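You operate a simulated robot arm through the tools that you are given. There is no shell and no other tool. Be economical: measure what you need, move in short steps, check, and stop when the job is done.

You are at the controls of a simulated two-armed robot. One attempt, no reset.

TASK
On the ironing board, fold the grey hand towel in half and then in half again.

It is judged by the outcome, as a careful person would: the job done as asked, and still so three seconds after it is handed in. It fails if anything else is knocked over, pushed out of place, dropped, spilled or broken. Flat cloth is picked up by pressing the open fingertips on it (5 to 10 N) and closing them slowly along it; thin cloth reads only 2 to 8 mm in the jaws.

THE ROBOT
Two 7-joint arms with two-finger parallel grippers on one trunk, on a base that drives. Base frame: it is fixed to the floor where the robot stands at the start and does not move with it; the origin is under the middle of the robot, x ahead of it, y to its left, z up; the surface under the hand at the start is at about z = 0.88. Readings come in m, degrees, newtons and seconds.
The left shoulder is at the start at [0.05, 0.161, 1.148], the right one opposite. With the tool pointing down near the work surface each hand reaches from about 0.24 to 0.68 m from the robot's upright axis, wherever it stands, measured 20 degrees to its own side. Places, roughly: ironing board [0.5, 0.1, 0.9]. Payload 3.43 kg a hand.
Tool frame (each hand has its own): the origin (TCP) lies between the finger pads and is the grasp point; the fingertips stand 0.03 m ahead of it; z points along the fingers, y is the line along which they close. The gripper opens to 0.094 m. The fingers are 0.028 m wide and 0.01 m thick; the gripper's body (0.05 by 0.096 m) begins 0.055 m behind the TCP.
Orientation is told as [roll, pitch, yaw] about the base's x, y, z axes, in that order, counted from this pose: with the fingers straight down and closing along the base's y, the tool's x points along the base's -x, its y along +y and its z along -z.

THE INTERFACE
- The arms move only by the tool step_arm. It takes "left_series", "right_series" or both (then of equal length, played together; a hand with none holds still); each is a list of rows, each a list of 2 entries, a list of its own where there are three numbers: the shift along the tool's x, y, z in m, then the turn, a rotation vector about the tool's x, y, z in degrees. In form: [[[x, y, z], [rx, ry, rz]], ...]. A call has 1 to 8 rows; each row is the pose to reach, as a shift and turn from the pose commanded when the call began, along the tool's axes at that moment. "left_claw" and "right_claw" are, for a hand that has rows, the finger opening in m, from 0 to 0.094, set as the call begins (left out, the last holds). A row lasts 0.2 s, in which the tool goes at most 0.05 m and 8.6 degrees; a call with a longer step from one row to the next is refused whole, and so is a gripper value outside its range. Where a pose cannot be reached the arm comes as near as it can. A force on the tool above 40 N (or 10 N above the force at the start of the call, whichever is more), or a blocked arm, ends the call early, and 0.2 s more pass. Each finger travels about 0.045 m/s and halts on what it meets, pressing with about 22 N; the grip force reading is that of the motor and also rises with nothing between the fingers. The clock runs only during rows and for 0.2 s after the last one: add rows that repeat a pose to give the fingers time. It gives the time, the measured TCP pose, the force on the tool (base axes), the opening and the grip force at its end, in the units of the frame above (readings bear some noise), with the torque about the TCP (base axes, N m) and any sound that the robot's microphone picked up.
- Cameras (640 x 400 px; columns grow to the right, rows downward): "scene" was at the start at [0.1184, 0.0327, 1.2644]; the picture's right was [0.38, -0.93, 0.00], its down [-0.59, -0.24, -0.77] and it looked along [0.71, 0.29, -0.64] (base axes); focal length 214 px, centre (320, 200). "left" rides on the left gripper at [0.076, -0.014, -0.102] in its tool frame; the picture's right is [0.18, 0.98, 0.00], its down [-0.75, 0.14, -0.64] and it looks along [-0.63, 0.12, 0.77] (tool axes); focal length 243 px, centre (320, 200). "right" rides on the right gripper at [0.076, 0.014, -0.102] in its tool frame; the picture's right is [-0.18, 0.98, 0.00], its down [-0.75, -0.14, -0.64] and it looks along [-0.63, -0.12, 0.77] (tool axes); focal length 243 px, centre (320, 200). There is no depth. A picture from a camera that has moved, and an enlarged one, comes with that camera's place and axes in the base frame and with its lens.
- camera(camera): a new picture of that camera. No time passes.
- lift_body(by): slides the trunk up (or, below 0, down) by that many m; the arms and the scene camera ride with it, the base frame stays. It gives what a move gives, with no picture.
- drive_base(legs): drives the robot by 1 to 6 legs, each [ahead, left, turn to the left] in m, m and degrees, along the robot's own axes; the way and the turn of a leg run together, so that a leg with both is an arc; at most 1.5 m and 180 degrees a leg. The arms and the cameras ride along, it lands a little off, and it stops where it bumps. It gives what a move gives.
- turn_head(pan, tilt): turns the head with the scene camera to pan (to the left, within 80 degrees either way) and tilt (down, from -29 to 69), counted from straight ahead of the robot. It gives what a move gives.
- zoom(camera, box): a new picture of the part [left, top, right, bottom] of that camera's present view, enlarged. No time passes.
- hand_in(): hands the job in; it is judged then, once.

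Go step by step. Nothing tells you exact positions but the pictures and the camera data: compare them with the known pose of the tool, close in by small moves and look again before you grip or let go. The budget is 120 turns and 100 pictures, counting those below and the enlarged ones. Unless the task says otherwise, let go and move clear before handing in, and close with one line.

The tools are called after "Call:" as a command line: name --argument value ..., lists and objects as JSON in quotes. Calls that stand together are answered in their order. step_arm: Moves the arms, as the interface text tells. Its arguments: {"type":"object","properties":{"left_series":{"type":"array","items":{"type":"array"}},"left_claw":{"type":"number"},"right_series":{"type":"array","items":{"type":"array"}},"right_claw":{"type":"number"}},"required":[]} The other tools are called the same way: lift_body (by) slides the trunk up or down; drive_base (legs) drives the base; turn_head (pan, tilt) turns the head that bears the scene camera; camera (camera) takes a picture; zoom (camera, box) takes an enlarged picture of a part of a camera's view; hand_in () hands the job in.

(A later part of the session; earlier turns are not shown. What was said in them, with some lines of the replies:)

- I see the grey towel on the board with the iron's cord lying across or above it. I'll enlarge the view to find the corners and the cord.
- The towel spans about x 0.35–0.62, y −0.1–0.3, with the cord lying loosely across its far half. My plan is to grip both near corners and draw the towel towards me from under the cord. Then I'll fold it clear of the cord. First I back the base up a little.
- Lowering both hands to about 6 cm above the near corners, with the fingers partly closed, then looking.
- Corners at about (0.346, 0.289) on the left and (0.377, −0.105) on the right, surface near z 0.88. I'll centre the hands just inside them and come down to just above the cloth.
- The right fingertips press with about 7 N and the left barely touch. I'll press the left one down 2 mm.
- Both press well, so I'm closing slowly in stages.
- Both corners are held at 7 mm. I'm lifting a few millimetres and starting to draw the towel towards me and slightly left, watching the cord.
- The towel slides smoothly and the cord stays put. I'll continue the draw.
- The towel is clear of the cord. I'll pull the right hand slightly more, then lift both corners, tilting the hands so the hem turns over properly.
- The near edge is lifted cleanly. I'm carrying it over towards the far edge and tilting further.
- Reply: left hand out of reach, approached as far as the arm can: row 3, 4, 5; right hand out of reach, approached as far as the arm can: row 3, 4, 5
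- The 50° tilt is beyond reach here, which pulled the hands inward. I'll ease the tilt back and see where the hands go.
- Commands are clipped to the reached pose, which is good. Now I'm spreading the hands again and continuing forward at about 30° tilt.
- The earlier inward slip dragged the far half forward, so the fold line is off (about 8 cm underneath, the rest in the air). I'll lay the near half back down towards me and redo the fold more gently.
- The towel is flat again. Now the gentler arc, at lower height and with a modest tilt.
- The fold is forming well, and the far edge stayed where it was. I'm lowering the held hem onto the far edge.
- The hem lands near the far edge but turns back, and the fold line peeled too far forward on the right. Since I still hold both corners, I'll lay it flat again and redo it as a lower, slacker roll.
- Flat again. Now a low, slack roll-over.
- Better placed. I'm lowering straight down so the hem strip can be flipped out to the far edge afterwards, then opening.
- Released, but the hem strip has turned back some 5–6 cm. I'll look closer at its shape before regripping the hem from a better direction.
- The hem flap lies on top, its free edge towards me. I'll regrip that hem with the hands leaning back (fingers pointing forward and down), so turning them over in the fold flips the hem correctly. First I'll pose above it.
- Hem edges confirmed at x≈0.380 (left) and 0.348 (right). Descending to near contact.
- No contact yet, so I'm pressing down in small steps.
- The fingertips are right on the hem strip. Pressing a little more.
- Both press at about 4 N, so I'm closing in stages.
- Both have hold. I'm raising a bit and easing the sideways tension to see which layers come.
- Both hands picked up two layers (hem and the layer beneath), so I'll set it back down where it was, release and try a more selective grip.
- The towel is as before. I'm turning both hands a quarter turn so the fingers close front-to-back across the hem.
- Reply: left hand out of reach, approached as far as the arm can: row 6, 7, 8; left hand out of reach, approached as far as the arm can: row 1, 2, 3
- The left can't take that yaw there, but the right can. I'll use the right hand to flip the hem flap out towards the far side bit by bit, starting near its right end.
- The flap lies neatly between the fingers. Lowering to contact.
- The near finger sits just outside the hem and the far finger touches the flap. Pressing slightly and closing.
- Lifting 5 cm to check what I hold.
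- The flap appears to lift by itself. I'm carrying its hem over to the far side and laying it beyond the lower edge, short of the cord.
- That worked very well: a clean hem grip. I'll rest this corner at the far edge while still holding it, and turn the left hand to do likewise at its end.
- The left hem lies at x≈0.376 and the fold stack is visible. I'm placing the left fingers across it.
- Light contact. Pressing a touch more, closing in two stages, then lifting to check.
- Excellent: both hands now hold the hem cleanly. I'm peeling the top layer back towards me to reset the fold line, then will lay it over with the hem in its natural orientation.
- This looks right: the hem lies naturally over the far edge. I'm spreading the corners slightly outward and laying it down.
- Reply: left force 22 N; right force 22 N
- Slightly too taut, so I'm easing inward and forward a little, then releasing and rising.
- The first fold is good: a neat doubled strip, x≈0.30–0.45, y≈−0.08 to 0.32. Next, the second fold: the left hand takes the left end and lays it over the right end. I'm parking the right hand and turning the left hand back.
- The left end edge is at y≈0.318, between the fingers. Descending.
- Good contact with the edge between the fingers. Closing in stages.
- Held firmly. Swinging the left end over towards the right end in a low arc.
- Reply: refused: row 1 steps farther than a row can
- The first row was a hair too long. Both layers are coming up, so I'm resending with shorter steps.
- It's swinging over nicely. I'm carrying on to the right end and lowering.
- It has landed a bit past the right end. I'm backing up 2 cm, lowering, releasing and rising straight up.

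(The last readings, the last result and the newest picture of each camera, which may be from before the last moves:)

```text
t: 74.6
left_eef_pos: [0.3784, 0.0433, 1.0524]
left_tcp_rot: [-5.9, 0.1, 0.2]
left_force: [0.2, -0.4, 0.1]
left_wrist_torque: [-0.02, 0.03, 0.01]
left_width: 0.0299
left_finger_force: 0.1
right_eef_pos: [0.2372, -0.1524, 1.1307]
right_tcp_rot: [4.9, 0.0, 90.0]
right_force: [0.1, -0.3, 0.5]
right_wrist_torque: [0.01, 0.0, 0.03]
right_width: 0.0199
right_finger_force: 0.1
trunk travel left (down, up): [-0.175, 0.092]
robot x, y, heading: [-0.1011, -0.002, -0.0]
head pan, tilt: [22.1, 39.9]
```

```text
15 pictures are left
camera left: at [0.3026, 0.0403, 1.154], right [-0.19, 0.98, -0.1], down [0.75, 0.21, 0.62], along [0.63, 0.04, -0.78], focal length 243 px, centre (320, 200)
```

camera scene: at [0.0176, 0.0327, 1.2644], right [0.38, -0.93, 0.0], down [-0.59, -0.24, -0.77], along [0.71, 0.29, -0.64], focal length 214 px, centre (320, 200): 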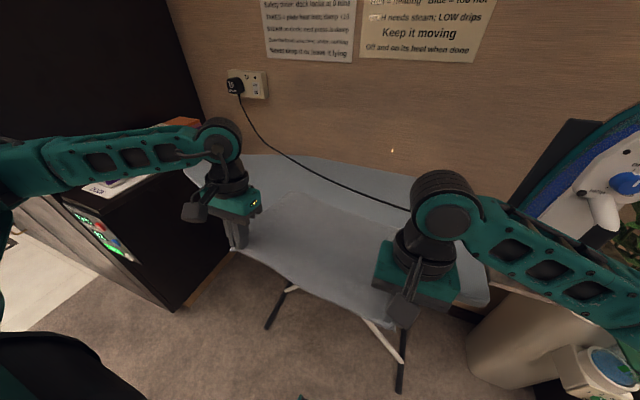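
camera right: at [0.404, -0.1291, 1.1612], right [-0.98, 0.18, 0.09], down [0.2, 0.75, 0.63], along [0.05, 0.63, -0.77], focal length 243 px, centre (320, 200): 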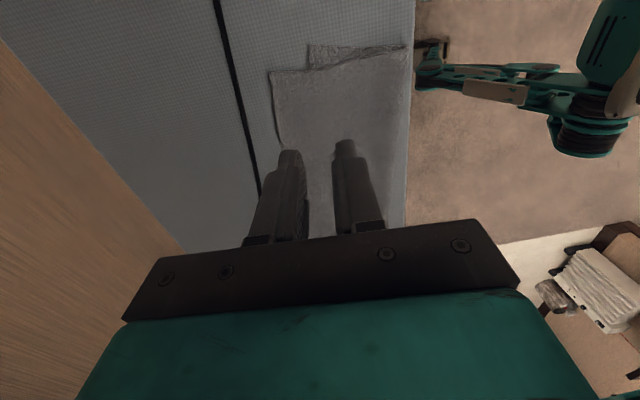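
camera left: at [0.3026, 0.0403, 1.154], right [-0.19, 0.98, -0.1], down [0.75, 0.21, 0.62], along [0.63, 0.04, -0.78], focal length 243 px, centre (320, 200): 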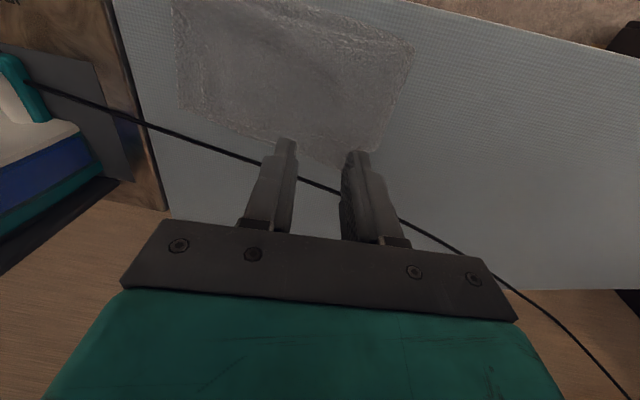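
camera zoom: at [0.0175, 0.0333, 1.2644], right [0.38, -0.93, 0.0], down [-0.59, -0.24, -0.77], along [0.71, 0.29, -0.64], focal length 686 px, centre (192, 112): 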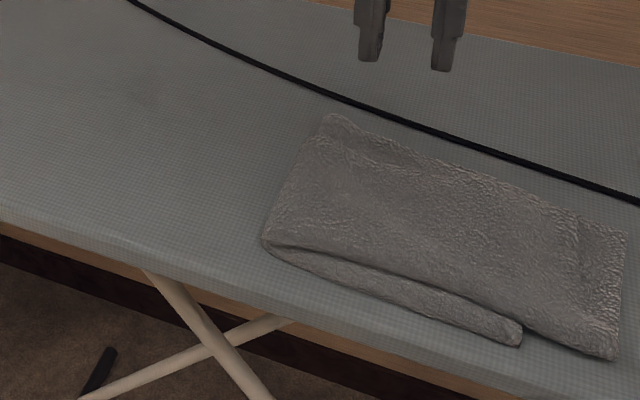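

Compact and neat, but the top half overshoots the right end by about 5 cm. I'll regrip that right end, which lies directly on the board, and reset the fold line.

Call:
step_arm --left_series '[[[0, -0.038, 0.005], [-3, 0, 0]], [[0.001, -0.076, 0.025], [-6, 0, 0]], [[0.002, -0.114, 0.05], [-9, 0, 0]], [[0.003, -0.144, 0.08], [-12, 0, 0]], [[0.003, -0.1448, 0.1057], [-12, 0, 0]], [[0.003, -0.1448, 0.1057], [-12, 0, 0]]]'

Call:
camera --camera "left"

```text
t: 76.0
left_eef_pos: [0.3779, -0.1157, 0.9623]
left_tcp_rot: [5.9, 0.1, 0.1]
left_force: [0.2, 0.3, -0.2]
left_wrist_torque: [-0.02, 0.02, -0.02]
left_width: 0.03
left_finger_force: 0.1
right_eef_pos: [0.2361, -0.1541, 1.1292]
right_tcp_rot: [5.0, 0.0, 89.9]
right_force: [-0.2, 1.0, 0.6]
right_wrist_torque: [-0.03, 0.02, -0.02]
right_width: 0.0199
right_finger_force: 0.1
trunk travel left (down, up): [-0.175, 0.092]
robot x, y, heading: [-0.0997, -0.002, 0.0]
head pan, tilt: [22.1, 39.9]
```

```text
14 pictures are left
camera left: at [0.3013, -0.1408, 1.061], right [-0.19, 0.98, 0.1], down [0.75, 0.07, 0.65], along [0.63, 0.2, -0.75], focal length 243 px, centre (320, 200)
```

left: 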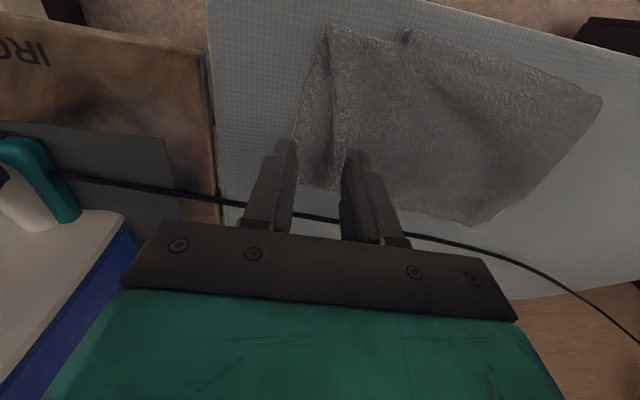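

The edge is at y≈−0.12, between the fingers, so I'm descending to press.

Call:
step_arm --left_series '[[[0, 0.001, 0.02], [0, 0, 0]], [[0, 0.001, 0.038], [0, 0, 0]], [[0, 0.001, 0.044], [0, 0, 0]], [[0, 0.001, 0.0465], [0, 0, 0]], [[0, 0.001, 0.0465], [0, 0, 0]]]'

```text
t: 77.2
left_eef_pos: [0.3768, -0.1062, 0.9176]
left_tcp_rot: [6.1, 0.1, 0.1]
left_force: [-0.6, -1.3, 1.6]
left_wrist_torque: [0.03, 0.01, 0.0]
left_width: 0.0299
left_finger_force: 0.0
right_eef_pos: [0.2365, -0.1532, 1.129]
right_tcp_rot: [5.0, 0.0, 89.9]
right_force: [1.2, 0.0, -0.6]
right_wrist_torque: [-0.03, -0.02, -0.02]
right_width: 0.02
right_finger_force: 0.2
trunk travel left (down, up): [-0.175, 0.092]
robot x, y, heading: [-0.1001, 0.001, -0.3]
head pan, tilt: [22.1, 39.9]
```

Call:
step_arm --left_series '[[[0, -0.005, -0.003], [0, 0, 0]], [[0, -0.005, 0.0015], [0, 0, 0]], [[0, -0.005, 0.0025], [0, 0, 0]], [[0, -0.005, 0.0025], [0, 0, 0]]]'

Call:
camera --camera "left"

```text
t: 78.2
left_eef_pos: [0.3746, -0.1114, 0.9152]
left_tcp_rot: [6.1, -0.1, 0.1]
left_force: [3.4, -1.5, 9.1]
left_wrist_torque: [-0.04, -0.09, 0.01]
left_width: 0.0303
left_finger_force: 0.0
right_eef_pos: [0.2362, -0.1533, 1.1289]
right_tcp_rot: [5.0, 0.1, 90.0]
right_force: [-0.4, 0.4, 0.3]
right_wrist_torque: [0.01, 0.0, 0.04]
right_width: 0.0199
right_finger_force: 0.2
trunk travel left (down, up): [-0.175, 0.092]
robot x, y, heading: [-0.1014, 0.0009, 0.1]
head pan, tilt: [22.1, 39.9]
```

```text
13 pictures are left
camera left: at [0.2999, -0.1357, 1.0134], right [-0.19, 0.98, 0.1], down [0.75, 0.08, 0.65], along [0.63, 0.2, -0.75], focal length 243 px, centre (320, 200)
```

left: 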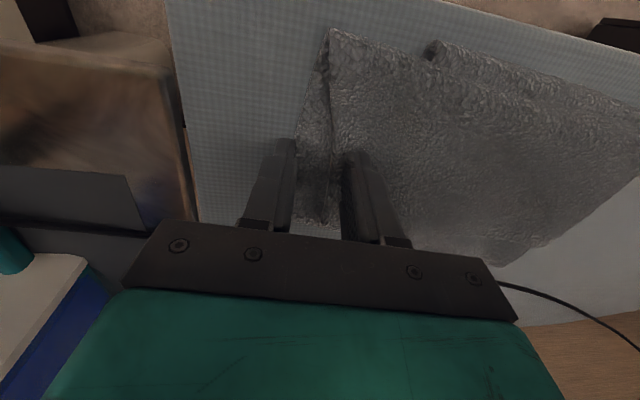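

Both layers of the end lie between the fingers. Closing and lifting.

Call:
step_arm --left_series '[[[0, 0, 0], [0, 0, 0]], [[0, 0, 0], [0, 0, 0]]]' --left_claw 0.018

Call:
step_arm --left_series '[[[0, 0, 0], [0, 0, 0]], [[0, 0, 0], [0, 0, 0]], [[0, 0, 0], [0, 0, 0]], [[0, 0, 0], [0, 0, 0]]]' --left_claw 0.0

Call:
step_arm --left_series '[[[0, 0.005, -0.02], [0, 0, 0]], [[0, 0.02, -0.05], [0, 0, 0]], [[0, 0.03, -0.065], [0, 0, 0]], [[0, 0.03, -0.065], [0, 0, 0]]]'

Call:
camera --camera "left"

Call:
zoom --camera "scene" --box '[220, 130, 500, 305]'

```text
t: 78.8
left_eef_pos: [0.3755, -0.1109, 0.9135]
left_tcp_rot: [6.1, 0.0, 0.1]
left_force: [0.1, 1.8, 11.9]
left_wrist_torque: [0.18, -0.04, -0.01]
left_width: 0.0181
left_finger_force: 0.5
right_eef_pos: [0.2361, -0.1527, 1.1295]
right_tcp_rot: [5.1, 0.0, 90.0]
right_force: [-0.3, 0.0, 0.3]
right_wrist_torque: [0.05, 0.02, -0.01]
right_width: 0.02
right_finger_force: 0.1
trunk travel left (down, up): [-0.175, 0.092]
robot x, y, heading: [-0.1041, 0.0005, 0.1]
head pan, tilt: [22.1, 39.9]
```

```text
t: 79.8
left_eef_pos: [0.3755, -0.1102, 0.9142]
left_tcp_rot: [6.0, 0.0, 0.2]
left_force: [-0.3, 8.0, 14.6]
left_wrist_torque: [0.32, 0.0, -0.07]
left_width: 0.0079
left_finger_force: 22.2
right_eef_pos: [0.237, -0.1539, 1.1303]
right_tcp_rot: [4.9, 0.1, 90.1]
right_force: [0.3, 0.0, -0.6]
right_wrist_torque: [0.03, 0.0, 0.01]
right_width: 0.0201
right_finger_force: 0.1
trunk travel left (down, up): [-0.175, 0.092]
robot x, y, heading: [-0.1007, 0.0017, -0.1]
head pan, tilt: [22.1, 39.9]
```

```text
t: 80.8
left_eef_pos: [0.3752, -0.0888, 0.9814]
left_tcp_rot: [6.1, 0.0, 0.1]
left_force: [-0.3, 0.3, 0.4]
left_wrist_torque: [-0.04, -0.02, 0.02]
left_width: 0.0057
left_finger_force: 22.2
right_eef_pos: [0.2376, -0.1535, 1.1287]
right_tcp_rot: [5.0, 0.0, 90.1]
right_force: [0.2, 0.3, 0.3]
right_wrist_torque: [-0.02, 0.02, -0.03]
right_width: 0.02
right_finger_force: 0.0
trunk travel left (down, up): [-0.175, 0.092]
robot x, y, heading: [-0.0989, -0.0003, -0.1]
head pan, tilt: [22.1, 39.9]
```

```text
12 pictures are left
camera left: at [0.2996, -0.1135, 1.0813], right [-0.19, 0.98, 0.1], down [0.76, 0.07, 0.65], along [0.63, 0.2, -0.75], focal length 243 px, centre (320, 200)
```

left: 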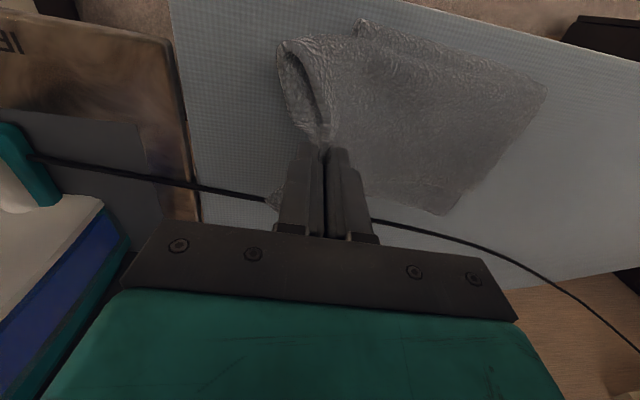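

```text
2.29 times, centred on (360, 218) of scene
camera zoom: at [0.0175, 0.0326, 1.2644], right [0.38, -0.93, 0.0], down [-0.59, -0.24, -0.77], along [0.71, 0.29, -0.64], focal length 490 px, centre (229, 160)
```

zoom: 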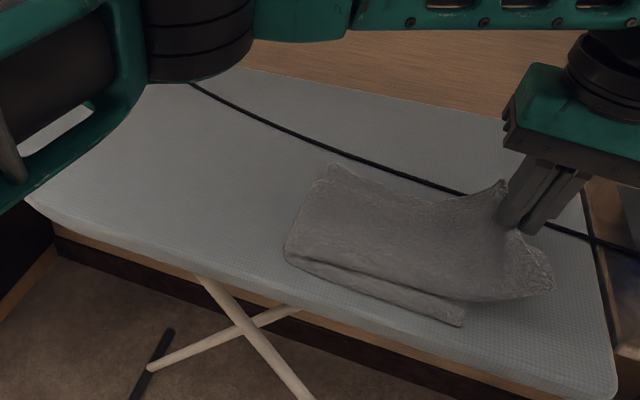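

Both layers are held. Peeling back leftwards to reset the fold line.

Call:
step_arm --left_series '[[[0, 0.0414, -0.0208], [0, 0, 0]], [[0, 0.084, -0.0335], [0, 0, 0]], [[0, 0.1298, -0.0387], [0, 0, 0]], [[0, 0.1746, -0.0341], [0, 0, 0]], [[0, 0.2188, -0.0244], [0, 0, 0]], [[0, 0.2623, -0.0078], [0, 0, 0]], [[0, 0.2951, 0.0158], [0, 0, 0]], [[0, 0.2951, 0.0158], [0, 0, 0]]]'

Call:
zoom --camera "scene" --box '[220, 130, 500, 305]'

```text
t: 82.6
left_eef_pos: [0.3734, 0.2053, 0.9974]
left_tcp_rot: [6.1, 0.0, 0.1]
left_force: [-0.6, -0.4, 0.4]
left_wrist_torque: [-0.05, 0.0, -0.01]
left_width: 0.0055
left_finger_force: 21.9
right_eef_pos: [0.2371, -0.1522, 1.13]
right_tcp_rot: [4.9, 0.1, 89.9]
right_force: [1.1, -0.8, 0.3]
right_wrist_torque: [-0.01, 0.0, -0.01]
right_width: 0.0199
right_finger_force: 0.0
trunk travel left (down, up): [-0.175, 0.092]
robot x, y, heading: [-0.1018, 0.0005, 0.0]
head pan, tilt: [22.1, 39.9]
```

```text
2.29 times, centred on (360, 218) of scene
camera zoom: at [0.0175, 0.0325, 1.2644], right [0.38, -0.93, 0.0], down [-0.59, -0.24, -0.77], along [0.71, 0.29, -0.64], focal length 490 px, centre (229, 160)
```

zoom: 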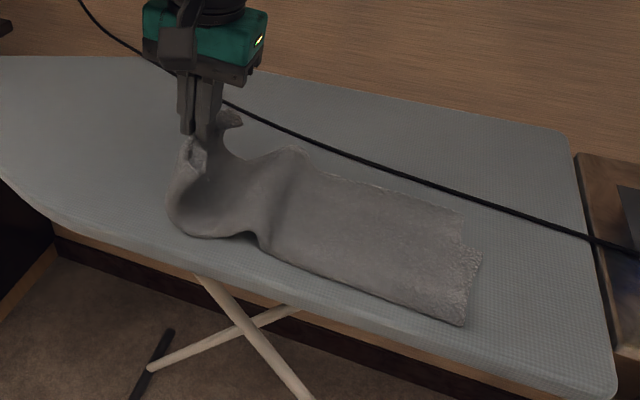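

The lower half lies flat to about the middle. Going slightly further left to flatten it, then returning low to lay the end onto the right end.

Call:
step_arm --left_series '[[[0, 0.0273, 0.028], [0, 0, 0]], [[0, -0.0065, 0.0144], [0, 0, 0]], [[0.002, -0.0508, 0.0048], [0, 0, 0]], [[0.003, -0.095, -0.0049], [0, 0, 0]], [[0.004, -0.1398, -0.0096], [0, 0, 0]], [[0.006, -0.1851, -0.0093], [0, 0, 0]], [[0.007, -0.2265, 0.0015], [0, 0, 0]], [[0.007, -0.2534, 0.0188], [0, 0, 0]]]'

Call:
zoom --camera "scene" --box '[220, 130, 500, 305]'

Call:
camera --camera "left"

```text
t: 84.4
left_eef_pos: [0.3691, -0.0442, 0.9506]
left_tcp_rot: [6.0, 0.1, 0.2]
left_force: [0.0, 0.2, 0.5]
left_wrist_torque: [-0.04, -0.03, 0.01]
left_width: 0.0055
left_finger_force: 22.8
right_eef_pos: [0.2358, -0.1527, 1.1285]
right_tcp_rot: [5.0, 0.0, 90.0]
right_force: [0.6, -0.1, 0.5]
right_wrist_torque: [-0.02, 0.01, -0.04]
right_width: 0.0199
right_finger_force: 0.0
trunk travel left (down, up): [-0.175, 0.092]
robot x, y, heading: [-0.0988, 0.0021, -0.1]
head pan, tilt: [22.1, 39.9]
```

```text
2.29 times, centred on (360, 218) of scene
camera zoom: at [0.0175, 0.0324, 1.2644], right [0.38, -0.93, 0.0], down [-0.59, -0.24, -0.77], along [0.71, 0.29, -0.64], focal length 490 px, centre (229, 160)
```

zoom: 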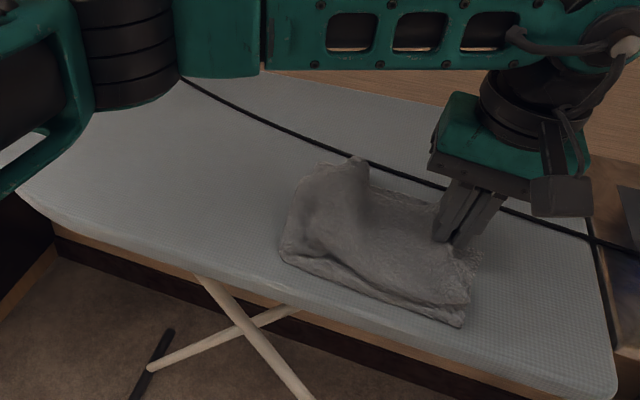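

```text
8 pictures are left
camera left: at [0.2936, -0.0686, 1.0499], right [-0.19, 0.98, 0.1], down [0.75, 0.08, 0.65], along [0.63, 0.2, -0.75], focal length 243 px, centre (320, 200)
```

left: 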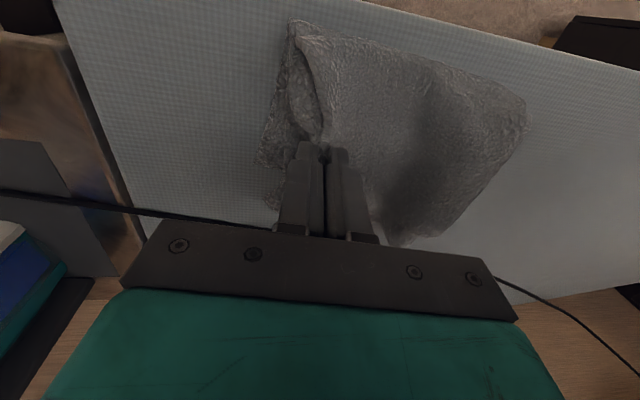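

The end is aligned with the right end; the slack forms a bulge at the fold. I'm lowering and releasing.

Call:
step_arm --left_series '[[[0, -0.005, 0.01], [0, 0, 0]], [[0, -0.0103, 0.021], [0, 0, 0]], [[0, -0.0103, 0.021], [0, 0, 0]]]'

Call:
step_arm --left_series '[[[0, 0, 0], [0, 0, 0]], [[0, 0, 0], [0, 0, 0]], [[0, 0, 0], [0, 0, 0]], [[0, 0, -0.03], [0, 0, 0]], [[0, 0, -0.07], [0, 0, 0]], [[0, 0, -0.11], [0, 0, 0]], [[0, 0.04, -0.12], [0, 0, 0]], [[0, 0.08, -0.12], [0, 0, 0]]]' --left_claw 0.03

Call:
zoom --camera "scene" --box '[260, 165, 460, 290]'

```text
t: 85.2
left_eef_pos: [0.3687, -0.0515, 0.9283]
left_tcp_rot: [6.0, 0.0, 0.2]
left_force: [-0.1, -0.2, 1.4]
left_wrist_torque: [-0.01, -0.04, -0.02]
left_width: 0.0054
left_finger_force: 22.0
right_eef_pos: [0.2368, -0.1541, 1.1292]
right_tcp_rot: [5.0, 0.0, 90.1]
right_force: [0.0, -0.1, -0.2]
right_wrist_torque: [-0.02, 0.03, 0.0]
right_width: 0.0198
right_finger_force: 0.1
trunk travel left (down, up): [-0.175, 0.092]
robot x, y, heading: [-0.0979, -0.0009, 0.2]
head pan, tilt: [22.1, 39.9]
```

```text
t: 87.0
left_eef_pos: [0.3709, 0.0145, 1.055]
left_tcp_rot: [6.0, 0.1, 0.1]
left_force: [0.6, -0.2, -0.3]
left_wrist_torque: [-0.02, 0.0, 0.01]
left_width: 0.0302
left_finger_force: 0.1
right_eef_pos: [0.2357, -0.1534, 1.1293]
right_tcp_rot: [4.9, 0.1, 90.0]
right_force: [-0.2, 0.9, -0.3]
right_wrist_torque: [0.01, 0.0, -0.02]
right_width: 0.02
right_finger_force: 0.1
trunk travel left (down, up): [-0.175, 0.092]
robot x, y, heading: [-0.1003, -0.0006, -0.1]
head pan, tilt: [22.1, 39.9]
```

```text
3.20 times, centred on (360, 228) of scene
camera zoom: at [0.0174, 0.0332, 1.2644], right [0.38, -0.93, 0.0], down [-0.59, -0.24, -0.77], along [0.71, 0.29, -0.64], focal length 686 px, centre (192, 112)
```

zoom: 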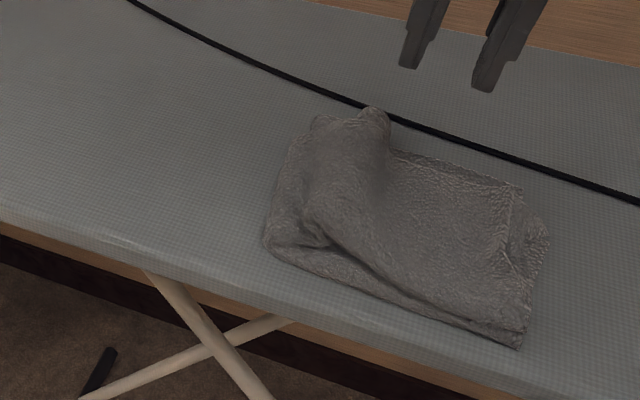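

Ends are now aligned, with a slack ridge standing near y≈0.065. I'll turn the left hand so its open fingers make a rake, and push the ridge gently left into the fold.

Call:
step_arm --left_series '[[[0, 0, -0.01], [0, 0, -8.5]], [[0, 0, -0.01], [0, 0, -17]], [[0, 0, -0.01], [0, 0, -25.5]], [[0, 0, -0.01], [0, 0, -34]], [[0, 0, -0.01], [0, 0, -42.5]], [[0, 0, -0.01], [0, 0, -51]], [[0, 0, -0.01], [0, 0, -59.5]], [[0, 0, -0.01], [0, 0, -68]]]' --left_claw 0.08

Call:
step_arm --left_series '[[[0, 0, 0], [0, 0, -8]], [[0, 0, 0], [0, 0, -16]], [[0, 0, 0], [0, 0, -22]]]'

```text
t: 88.8
left_eef_pos: [0.37, 0.0143, 1.0674]
left_tcp_rot: [2.3, -5.5, 68.1]
left_force: [-0.3, 0.2, -0.4]
left_wrist_torque: [0.01, 0.01, -0.02]
left_width: 0.0796
left_finger_force: 0.1
right_eef_pos: [0.2356, -0.1557, 1.1285]
right_tcp_rot: [5.0, 0.0, 90.0]
right_force: [-0.7, 0.6, -0.1]
right_wrist_torque: [-0.01, 0.01, -0.02]
right_width: 0.0202
right_finger_force: 0.1
trunk travel left (down, up): [-0.175, 0.092]
robot x, y, heading: [-0.1031, 0.0051, 0.1]
head pan, tilt: [22.1, 39.9]
```

```text
t: 89.6
left_eef_pos: [0.3686, 0.0157, 1.0659]
left_tcp_rot: [0.2, -6.1, 90.4]
left_force: [-0.1, 0.2, 0.3]
left_wrist_torque: [-0.03, 0.01, 0.04]
left_width: 0.08
left_finger_force: 0.0
right_eef_pos: [0.2367, -0.153, 1.1299]
right_tcp_rot: [4.9, 0.0, 90.0]
right_force: [0.5, 0.5, 0.0]
right_wrist_torque: [0.02, -0.02, -0.02]
right_width: 0.0201
right_finger_force: 0.0
trunk travel left (down, up): [-0.175, 0.092]
robot x, y, heading: [-0.1041, -0.003, -0.1]
head pan, tilt: [22.1, 39.9]
```

Call:
step_arm --left_series '[[[0, -0.006, 0.04], [0, 0, 0]], [[0.001, -0.013, 0.085], [0, 0, 0]], [[0.0015, -0.013, 0.115], [0, 0, 0]], [[0.0015, -0.013, 0.13], [0, 0, 0]], [[0.0015, -0.013, 0.13], [0, 0, 0]]]'

Call:
step_arm --left_series '[[[-0.015, 0, 0.0035], [0, 0, 0]], [[-0.03, 0, 0.007], [0, 0, 0]], [[-0.045, 0, 0.01], [0, 0, 0]], [[-0.06, 0, 0.012], [0, 0, 0]], [[-0.07, 0, 0.013], [0, 0, 0]], [[-0.07, 0, 0.013], [0, 0, 0]]]'

Call:
zoom --camera "scene" --box '[260, 165, 460, 290]'

```text
t: 90.8
left_eef_pos: [0.381, 0.0257, 0.9362]
left_tcp_rot: [0.1, -6.0, 90.2]
left_force: [-0.3, 0.6, -0.2]
left_wrist_torque: [0.02, -0.02, -0.04]
left_width: 0.0799
left_finger_force: 0.1
right_eef_pos: [0.2366, -0.1531, 1.1293]
right_tcp_rot: [5.0, 0.0, 90.0]
right_force: [0.0, -0.2, 0.0]
right_wrist_torque: [-0.01, 0.01, -0.03]
right_width: 0.02
right_finger_force: 0.2
trunk travel left (down, up): [-0.175, 0.092]
robot x, y, heading: [-0.1022, 0.0023, -0.2]
head pan, tilt: [22.1, 39.9]
```

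```text
t: 92.2
left_eef_pos: [0.3813, 0.099, 0.9299]
left_tcp_rot: [0.1, -5.9, 90.0]
left_force: [0.8, -0.7, 2.2]
left_wrist_torque: [0.01, 0.05, 0.01]
left_width: 0.0796
left_finger_force: 0.1
right_eef_pos: [0.2373, -0.1535, 1.1296]
right_tcp_rot: [5.0, 0.0, 90.0]
right_force: [-0.1, -0.7, 0.4]
right_wrist_torque: [0.05, 0.01, -0.01]
right_width: 0.0198
right_finger_force: 0.1
trunk travel left (down, up): [-0.175, 0.092]
robot x, y, heading: [-0.1003, -0.0006, -0.1]
head pan, tilt: [22.1, 39.9]
```

```text
3.20 times, centred on (360, 228) of scene
camera zoom: at [0.0174, 0.0326, 1.2644], right [0.38, -0.93, 0.0], down [-0.59, -0.24, -0.77], along [0.71, 0.29, -0.64], focal length 686 px, centre (192, 112)
```

zoom: 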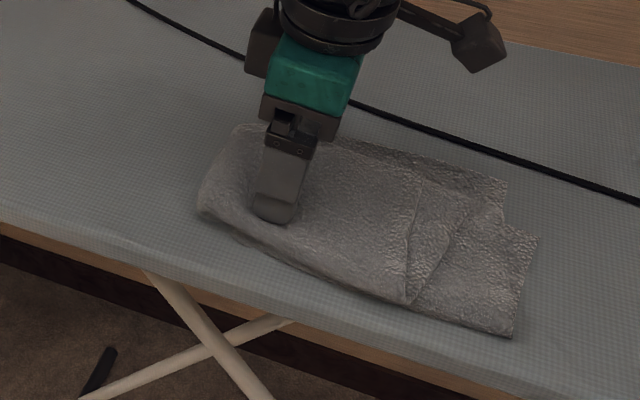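

The rake carried the whole top half left, so it now stops about 7 cm short. The same light drag works in reverse: I'll set the rake near the top end and draw it back right.

Call:
step_arm --left_series '[[[0, 0, -0.03], [0, 0, 0]], [[0.03, 0, -0.055], [0, 0, 0]], [[0.06, 0, -0.055], [0, 0, 0]], [[0.065, 0, -0.03], [0, 0, 0]], [[0.065, 0, -0.012], [0, 0, 0]], [[0.065, 0, -0.012], [0, 0, 0]]]'

Call:
camera --camera "left"

```text
t: 93.6
left_eef_pos: [0.3813, 0.0288, 0.9387]
left_tcp_rot: [0.1, -5.9, 90.1]
left_force: [-0.4, -0.4, 0.2]
left_wrist_torque: [-0.02, -0.02, 0.02]
left_width: 0.08
left_finger_force: 0.1
right_eef_pos: [0.2368, -0.1544, 1.1299]
right_tcp_rot: [5.0, 0.0, 89.9]
right_force: [-1.1, -0.4, -0.9]
right_wrist_torque: [-0.02, 0.0, 0.02]
right_width: 0.0202
right_finger_force: 0.0
trunk travel left (down, up): [-0.175, 0.092]
robot x, y, heading: [-0.1023, 0.0009, 0.1]
head pan, tilt: [22.1, 39.9]
```

```text
5 pictures are left
camera left: at [0.3963, -0.0568, 1.0305], right [-0.98, -0.19, -0.02], down [-0.14, 0.68, 0.72], along [-0.12, 0.71, -0.7], focal length 243 px, centre (320, 200)
```

left: 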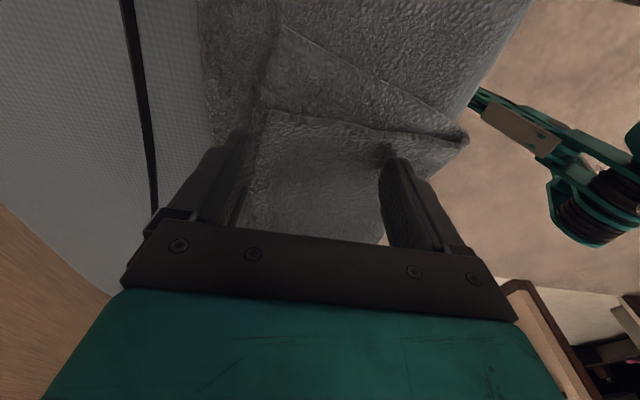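

I see the top end at y≈0.0, a bit skewed. Lowering to light contact.

Call:
step_arm --left_series '[[[0, 0, 0.005], [0, 0, 0]], [[0, 0, 0.009], [0, 0, 0]], [[0, 0, 0.009], [0, 0, 0]]]'

```text
t: 94.4
left_eef_pos: [0.3829, 0.0313, 0.9285]
left_tcp_rot: [0.1, -6.0, 90.1]
left_force: [-0.5, -0.5, 0.0]
left_wrist_torque: [-0.01, 0.07, 0.0]
left_width: 0.08
left_finger_force: 0.5
right_eef_pos: [0.2369, -0.1539, 1.1293]
right_tcp_rot: [5.0, 0.0, 89.9]
right_force: [0.1, 0.0, 0.2]
right_wrist_torque: [0.03, 0.0, 0.01]
right_width: 0.02
right_finger_force: 0.1
trunk travel left (down, up): [-0.175, 0.092]
robot x, y, heading: [-0.1013, 0.004, -0.0]
head pan, tilt: [22.1, 39.9]
```

Call:
step_arm --left_series '[[[0, 0, 0.003], [0, 0, 0]], [[0, 0, 0.005], [0, 0, 0]], [[0, 0, 0.005], [0, 0, 0]]]'

```text
t: 95.2
left_eef_pos: [0.3823, 0.0328, 0.9239]
left_tcp_rot: [0.0, -6.0, 90.0]
left_force: [0.5, -1.7, 2.9]
left_wrist_torque: [-0.05, 0.07, 0.08]
left_width: 0.0799
left_finger_force: 0.1
right_eef_pos: [0.2375, -0.1542, 1.1289]
right_tcp_rot: [5.1, 0.1, 90.0]
right_force: [-0.1, -0.5, -0.1]
right_wrist_torque: [-0.02, 0.0, 0.02]
right_width: 0.0202
right_finger_force: 0.1
trunk travel left (down, up): [-0.175, 0.092]
robot x, y, heading: [-0.1037, -0.0005, 0.3]
head pan, tilt: [22.1, 39.9]
```

About 3 N of contact, so I'm dragging right 7 cm, then lifting clear to look.

Call:
step_arm --left_series '[[[0.014, 0, -0.0015], [0, 0, 0]], [[0.028, 0, -0.003], [0, 0, 0]], [[0.042, 0, -0.0045], [0, 0, 0]], [[0.056, 0, -0.006], [0, 0, 0]], [[0.07, 0, -0.0073], [0, 0, 0]], [[0.07, 0, -0.04], [0, 0, 0]], [[0.07, 0, -0.085], [0, 0, 0]], [[0.03, 0, -0.11], [0, 0, 0]]]'

Call:
zoom --camera "scene" --box '[260, 165, 460, 290]'

```text
t: 97.0
left_eef_pos: [0.3819, -0.01, 1.0289]
left_tcp_rot: [0.1, -6.0, 90.1]
left_force: [0.5, -0.3, 0.5]
left_wrist_torque: [-0.01, 0.0, -0.03]
left_width: 0.0804
left_finger_force: 0.1
right_eef_pos: [0.2364, -0.1517, 1.129]
right_tcp_rot: [5.0, 0.0, 90.0]
right_force: [0.6, -0.5, 0.7]
right_wrist_torque: [-0.01, 0.0, 0.0]
right_width: 0.0203
right_finger_force: 0.0
trunk travel left (down, up): [-0.175, 0.092]
robot x, y, heading: [-0.103, -0.0012, -0.1]
head pan, tilt: [22.1, 39.9]
```

```text
3.20 times, centred on (360, 228) of scene
camera zoom: at [0.0173, 0.0336, 1.2643], right [0.38, -0.93, 0.0], down [-0.59, -0.24, -0.77], along [0.71, 0.29, -0.64], focal length 686 px, centre (192, 112)
```

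zoom: 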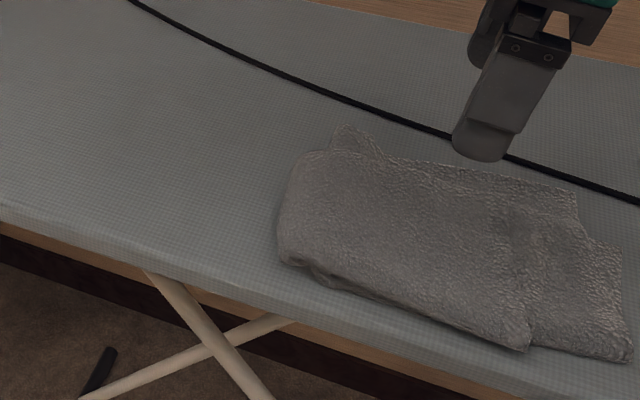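

Flat and tidy, but the lower half slid along, so the top end now stops about 5 cm short of the lower one. I'll turn the hand back and try one selective regrip of the top end, drawing it right.

Call:
step_arm --left_series '[[[0, 0, -0.01], [0, 0, 8.5]], [[0, 0, -0.01], [0, 0, 17]], [[0, 0, -0.01], [0, 0, 25.5]], [[0, 0, -0.01], [0, 0, 34]], [[0, 0, -0.01], [0, 0, 42.5]], [[0, 0, -0.01], [0, 0, 51]], [[0, 0, -0.01], [0, 0, 59.5]], [[0, 0, -0.01], [0, 0, 68]]]' --left_claw 0.03

Call:
step_arm --left_series '[[[0, 0, 0], [0, 0, 7.5]], [[0, 0, 0], [0, 0, 15]], [[0, 0, 0], [0, 0, 22]]]'

Call:
step_arm --left_series '[[[0.005, -0.012, 0.015], [4, 0, 0]], [[0.01, -0.025, 0.03], [8, 0, 0]], [[0.014, -0.038, 0.05], [12, 0, 0]], [[0.014, -0.04, 0.068], [12, 0, 0]], [[0.014, -0.04, 0.068], [12, 0, 0]]]'

Call:
camera --camera "left"

```text
t: 98.8
left_eef_pos: [0.3822, -0.0093, 1.0394]
left_tcp_rot: [5.6, -2.1, 21.8]
left_force: [-0.9, 0.0, -0.8]
left_wrist_torque: [0.02, -0.02, -0.05]
left_width: 0.0301
left_finger_force: 0.2
right_eef_pos: [0.2365, -0.1529, 1.1297]
right_tcp_rot: [4.9, 0.0, 90.0]
right_force: [0.4, -0.1, 0.1]
right_wrist_torque: [-0.01, 0.04, 0.0]
right_width: 0.0202
right_finger_force: 0.0
trunk travel left (down, up): [-0.175, 0.092]
robot x, y, heading: [-0.0992, 0.001, 0.3]
head pan, tilt: [22.1, 39.9]
```

```text
t: 99.6
left_eef_pos: [0.382, -0.0095, 1.0393]
left_tcp_rot: [6.0, 0.2, -0.1]
left_force: [0.0, -0.7, 0.4]
left_wrist_torque: [0.01, 0.0, -0.05]
left_width: 0.03
left_finger_force: 0.0
right_eef_pos: [0.2363, -0.1538, 1.1299]
right_tcp_rot: [5.0, 0.0, 90.0]
right_force: [0.4, 0.2, 0.2]
right_wrist_torque: [0.02, -0.02, 0.03]
right_width: 0.0198
right_finger_force: 0.0
trunk travel left (down, up): [-0.175, 0.092]
robot x, y, heading: [-0.0992, 0.0024, -0.2]
head pan, tilt: [22.1, 39.9]
```

```text
t: 100.8
left_eef_pos: [0.3694, -0.0415, 0.9659]
left_tcp_rot: [-6.0, 0.0, 0.1]
left_force: [1.0, 0.0, -0.6]
left_wrist_torque: [-0.02, -0.02, 0.01]
left_width: 0.03
left_finger_force: 0.1
right_eef_pos: [0.2365, -0.1532, 1.1299]
right_tcp_rot: [5.0, 0.1, 90.0]
right_force: [0.1, 0.1, 0.0]
right_wrist_torque: [0.01, 0.01, 0.01]
right_width: 0.02
right_finger_force: 0.1
trunk travel left (down, up): [-0.175, 0.092]
robot x, y, heading: [-0.0999, 0.0002, 0.2]
head pan, tilt: [22.1, 39.9]
```

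```text
3 pictures are left
camera left: at [0.2928, -0.0441, 1.0675], right [-0.19, 0.98, -0.1], down [0.75, 0.21, 0.62], along [0.63, 0.04, -0.78], focal length 243 px, centre (320, 200)
```

left: 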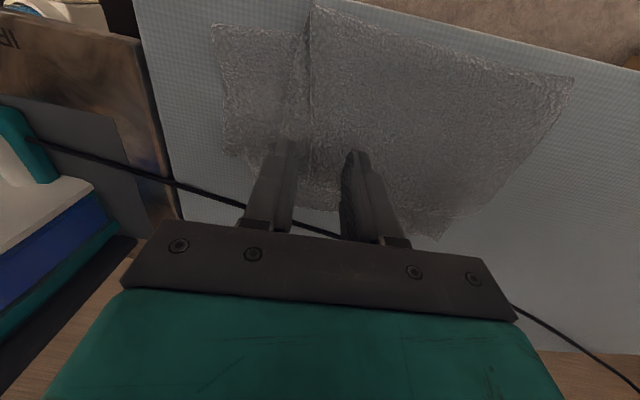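

Clear view: top end at y≈−0.058 (second layer −0.073), lower end at −0.123. I'm bringing the outer finger just outside both top layers and descending.

Call:
step_arm --left_series '[[[0.004, -0.0125, 0.015], [0, 0, 0]], [[0.004, -0.0125, 0.03], [0, 0, 0]], [[0.004, -0.0125, 0.039], [0, 0, 0]], [[0.004, -0.0125, 0.042], [0, 0, 0]], [[0.004, -0.0125, 0.042], [0, 0, 0]]]' --left_claw 0.038

```text
t: 102.0
left_eef_pos: [0.3646, -0.0574, 0.9252]
left_tcp_rot: [-6.0, 0.1, 0.1]
left_force: [0.6, 1.5, 2.6]
left_wrist_torque: [0.08, -0.03, 0.03]
left_width: 0.0382
left_finger_force: 0.2
right_eef_pos: [0.2375, -0.1528, 1.1288]
right_tcp_rot: [5.0, 0.1, 90.0]
right_force: [-0.2, 0.3, -0.7]
right_wrist_torque: [0.05, -0.01, -0.03]
right_width: 0.02
right_finger_force: 0.1
trunk travel left (down, up): [-0.175, 0.092]
robot x, y, heading: [-0.0964, -0.0017, -0.4]
head pan, tilt: [22.1, 39.9]
```

Light contact of about 2.6 N. Pressing slightly, closing in stages, then lifting a little.

Call:
step_arm --left_series '[[[0, 0, 0.0015], [0, 0, 0]], [[0, 0, 0.0015], [0, 0, 0]], [[0, 0, 0.0015], [0, 0, 0]]]' --left_claw 0.022

Call:
step_arm --left_series '[[[0, 0, 0], [0, 0, 0]], [[0, 0, 0], [0, 0, 0]], [[0, 0, 0], [0, 0, 0]], [[0, 0, 0], [0, 0, 0]]]' --left_claw 0.0

Call:
step_arm --left_series '[[[0, 0, -0.02], [0, 0, 0]], [[0, 0, -0.04], [0, 0, 0]], [[0, 0, -0.04], [0, 0, 0]]]'

Call:
camera --camera "left"

```text
t: 102.8
left_eef_pos: [0.3637, -0.0596, 0.9244]
left_tcp_rot: [-6.0, 0.1, 0.2]
left_force: [-0.3, 1.4, 3.8]
left_wrist_torque: [0.08, -0.04, -0.03]
left_width: 0.0224
left_finger_force: 0.4
right_eef_pos: [0.2362, -0.1533, 1.1298]
right_tcp_rot: [5.1, 0.0, 90.0]
right_force: [0.4, -0.1, -0.2]
right_wrist_torque: [-0.01, 0.0, 0.01]
right_width: 0.02
right_finger_force: 0.1
trunk travel left (down, up): [-0.175, 0.092]
robot x, y, heading: [-0.1014, 0.0009, 0.0]
head pan, tilt: [22.1, 39.9]
```

```text
t: 103.8
left_eef_pos: [0.3635, -0.058, 0.9249]
left_tcp_rot: [-6.0, 0.0, 0.1]
left_force: [0.5, 2.6, 2.2]
left_wrist_torque: [0.08, 0.0, 0.0]
left_width: 0.0029
left_finger_force: 22.1
right_eef_pos: [0.2363, -0.1532, 1.1282]
right_tcp_rot: [5.0, -0.1, 89.9]
right_force: [-1.0, 0.1, -0.6]
right_wrist_torque: [-0.02, -0.04, 0.01]
right_width: 0.0202
right_finger_force: 0.1
trunk travel left (down, up): [-0.175, 0.092]
robot x, y, heading: [-0.1011, -0.0017, 0.1]
head pan, tilt: [22.1, 39.9]
```

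```text
t: 104.6
left_eef_pos: [0.3659, -0.0537, 0.9639]
left_tcp_rot: [-6.1, 0.1, 0.1]
left_force: [0.2, 0.3, -0.8]
left_wrist_torque: [-0.03, -0.02, -0.02]
left_width: 0.0028
left_finger_force: 22.0
right_eef_pos: [0.2373, -0.1528, 1.1292]
right_tcp_rot: [5.0, 0.0, 90.0]
right_force: [0.4, 0.2, -0.1]
right_wrist_torque: [0.01, -0.03, 0.0]
right_width: 0.0201
right_finger_force: 0.0
trunk travel left (down, up): [-0.175, 0.092]
robot x, y, heading: [-0.099, 0.0005, 0.1]
head pan, tilt: [22.1, 39.9]
```

```text
2 pictures are left
camera left: at [0.2903, -0.0578, 1.0659], right [-0.19, 0.98, -0.1], down [0.75, 0.21, 0.62], along [0.63, 0.04, -0.78], focal length 243 px, centre (320, 200)
```

left: 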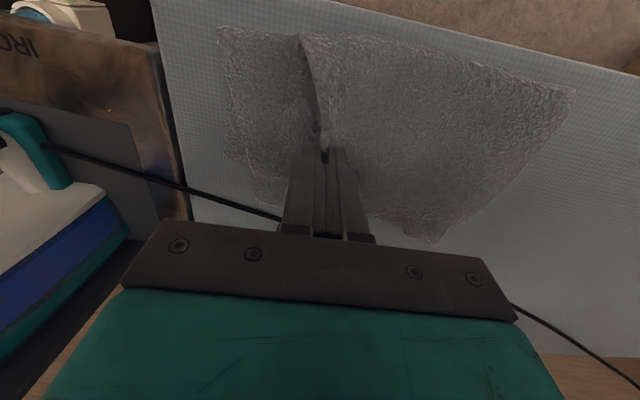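

Only the top half lifted. Drawing it right about 6 cm at low height, lowering, releasing and rising.

Call:
step_arm --left_series '[[[0, -0.015, 0.0015], [0, 0, 0]], [[0, -0.03, 0.004], [0, 0, 0]], [[0, -0.045, 0.01], [0, 0, 0]], [[0, -0.0585, 0.0212], [0, 0, 0]], [[0, -0.0585, 0.038], [0, 0, 0]], [[0, -0.0585, 0.038], [0, 0, 0]]]'

Call:
step_arm --left_series '[[[0, 0, 0], [0, 0, 0]], [[0, 0, 0], [0, 0, 0]], [[0, 0, 0], [0, 0, 0]], [[0, 0, -0.03], [0, 0, 0]], [[0, 0, -0.07], [0, 0, 0]], [[0, 0, -0.11], [0, 0, 0]], [[0, 0.04, -0.13], [0, 0, 0]], [[0, 0.08, -0.13], [0, 0, 0]]]' --left_claw 0.03

Call:
zoom --camera "scene" --box '[260, 130, 520, 292]'

```text
t: 106.0
left_eef_pos: [0.3635, -0.1192, 0.9345]
left_tcp_rot: [-6.1, 0.2, 0.1]
left_force: [0.3, -0.1, 0.5]
left_wrist_torque: [0.01, 0.02, 0.0]
left_width: 0.0029
left_finger_force: 21.8
right_eef_pos: [0.2363, -0.1548, 1.1292]
right_tcp_rot: [5.0, 0.0, 89.9]
right_force: [-0.1, 0.2, -0.3]
right_wrist_torque: [-0.01, 0.01, 0.01]
right_width: 0.02
right_finger_force: 0.1
trunk travel left (down, up): [-0.175, 0.092]
robot x, y, heading: [-0.0978, -0.0027, 0.1]
head pan, tilt: [22.1, 39.9]
```

```text
t: 107.8
left_eef_pos: [0.3641, -0.0201, 1.0544]
left_tcp_rot: [-6.0, 0.0, 0.1]
left_force: [-0.4, 0.1, 0.6]
left_wrist_torque: [0.01, 0.0, 0.0]
left_width: 0.0301
left_finger_force: 0.0
right_eef_pos: [0.2372, -0.1523, 1.13]
right_tcp_rot: [5.0, 0.0, 89.9]
right_force: [-0.6, 0.6, -0.2]
right_wrist_torque: [-0.02, 0.02, -0.01]
right_width: 0.0199
right_finger_force: 0.0
trunk travel left (down, up): [-0.175, 0.092]
robot x, y, heading: [-0.0992, 0.003, 0.0]
head pan, tilt: [22.1, 39.9]
```

```text
2.46 times, centred on (390, 211) of scene
camera zoom: at [0.0175, 0.0333, 1.2644], right [0.38, -0.93, 0.0], down [-0.59, -0.24, -0.77], along [0.71, 0.29, -0.64], focal length 528 px, centre (148, 173)
```

zoom: 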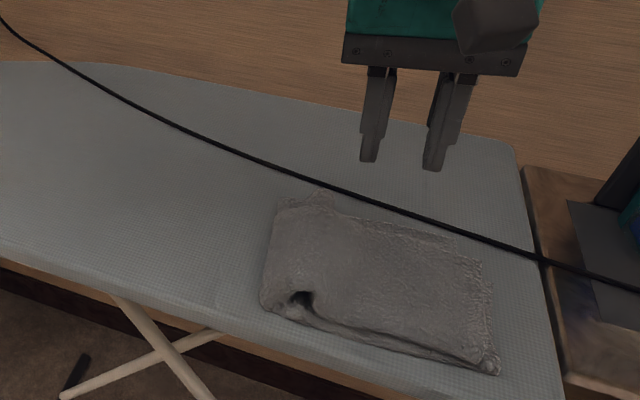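

The ends are now aligned: a neat quarter-folded rectangle lies on the board, and the cord and iron are untouched. I'm moving the left hand clear.

Call:
step_arm --left_series '[[[0, 0.0, -0.04], [0, 0, 0]], [[0.02, 0.04, -0.05], [0, 0, 0]], [[0.04, 0.08, -0.05], [0, 0, 0]], [[0.06, 0.12, -0.05], [0, 0, 0]], [[0.06, 0.165, -0.05], [0, 0, 0]], [[0.06, 0.21, -0.05], [0, 0, 0]], [[0.06, 0.25, -0.05], [0, 0, 0]]]'

Call:
camera --camera "scene"

```text
t: 109.4
left_eef_pos: [0.3044, 0.2339, 1.076]
left_tcp_rot: [-6.0, 0.0, 0.0]
left_force: [0.2, 0.2, -0.3]
left_wrist_torque: [-0.01, 0.02, 0.02]
left_width: 0.0302
left_finger_force: 0.1
right_eef_pos: [0.2365, -0.1531, 1.1308]
right_tcp_rot: [4.9, 0.0, 89.9]
right_force: [0.1, -0.1, 0.2]
right_wrist_torque: [0.0, 0.01, -0.01]
right_width: 0.0199
right_finger_force: 0.1
trunk travel left (down, up): [-0.175, 0.092]
robot x, y, heading: [-0.0994, 0.0015, 0.2]
head pan, tilt: [22.1, 39.9]
```

```text
0 pictures are left
camera scene: at [0.0173, 0.0332, 1.2644], right [0.38, -0.93, 0.0], down [-0.59, -0.24, -0.77], along [0.71, 0.29, -0.64], focal length 214 px, centre (320, 200)
```

scene: 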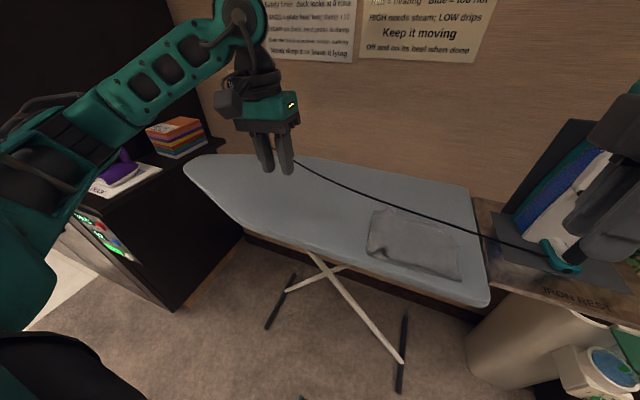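

The towel lies folded in quarters on the board, the hands are clear, and the iron and cord are in place.

Call:
hand_in

```text
The job is handed in.
```

The grey hand towel is folded in half and in half again on the ironing board, with a small gap left at its near-left corner. The cord and iron are where they were, and both hands are clear.
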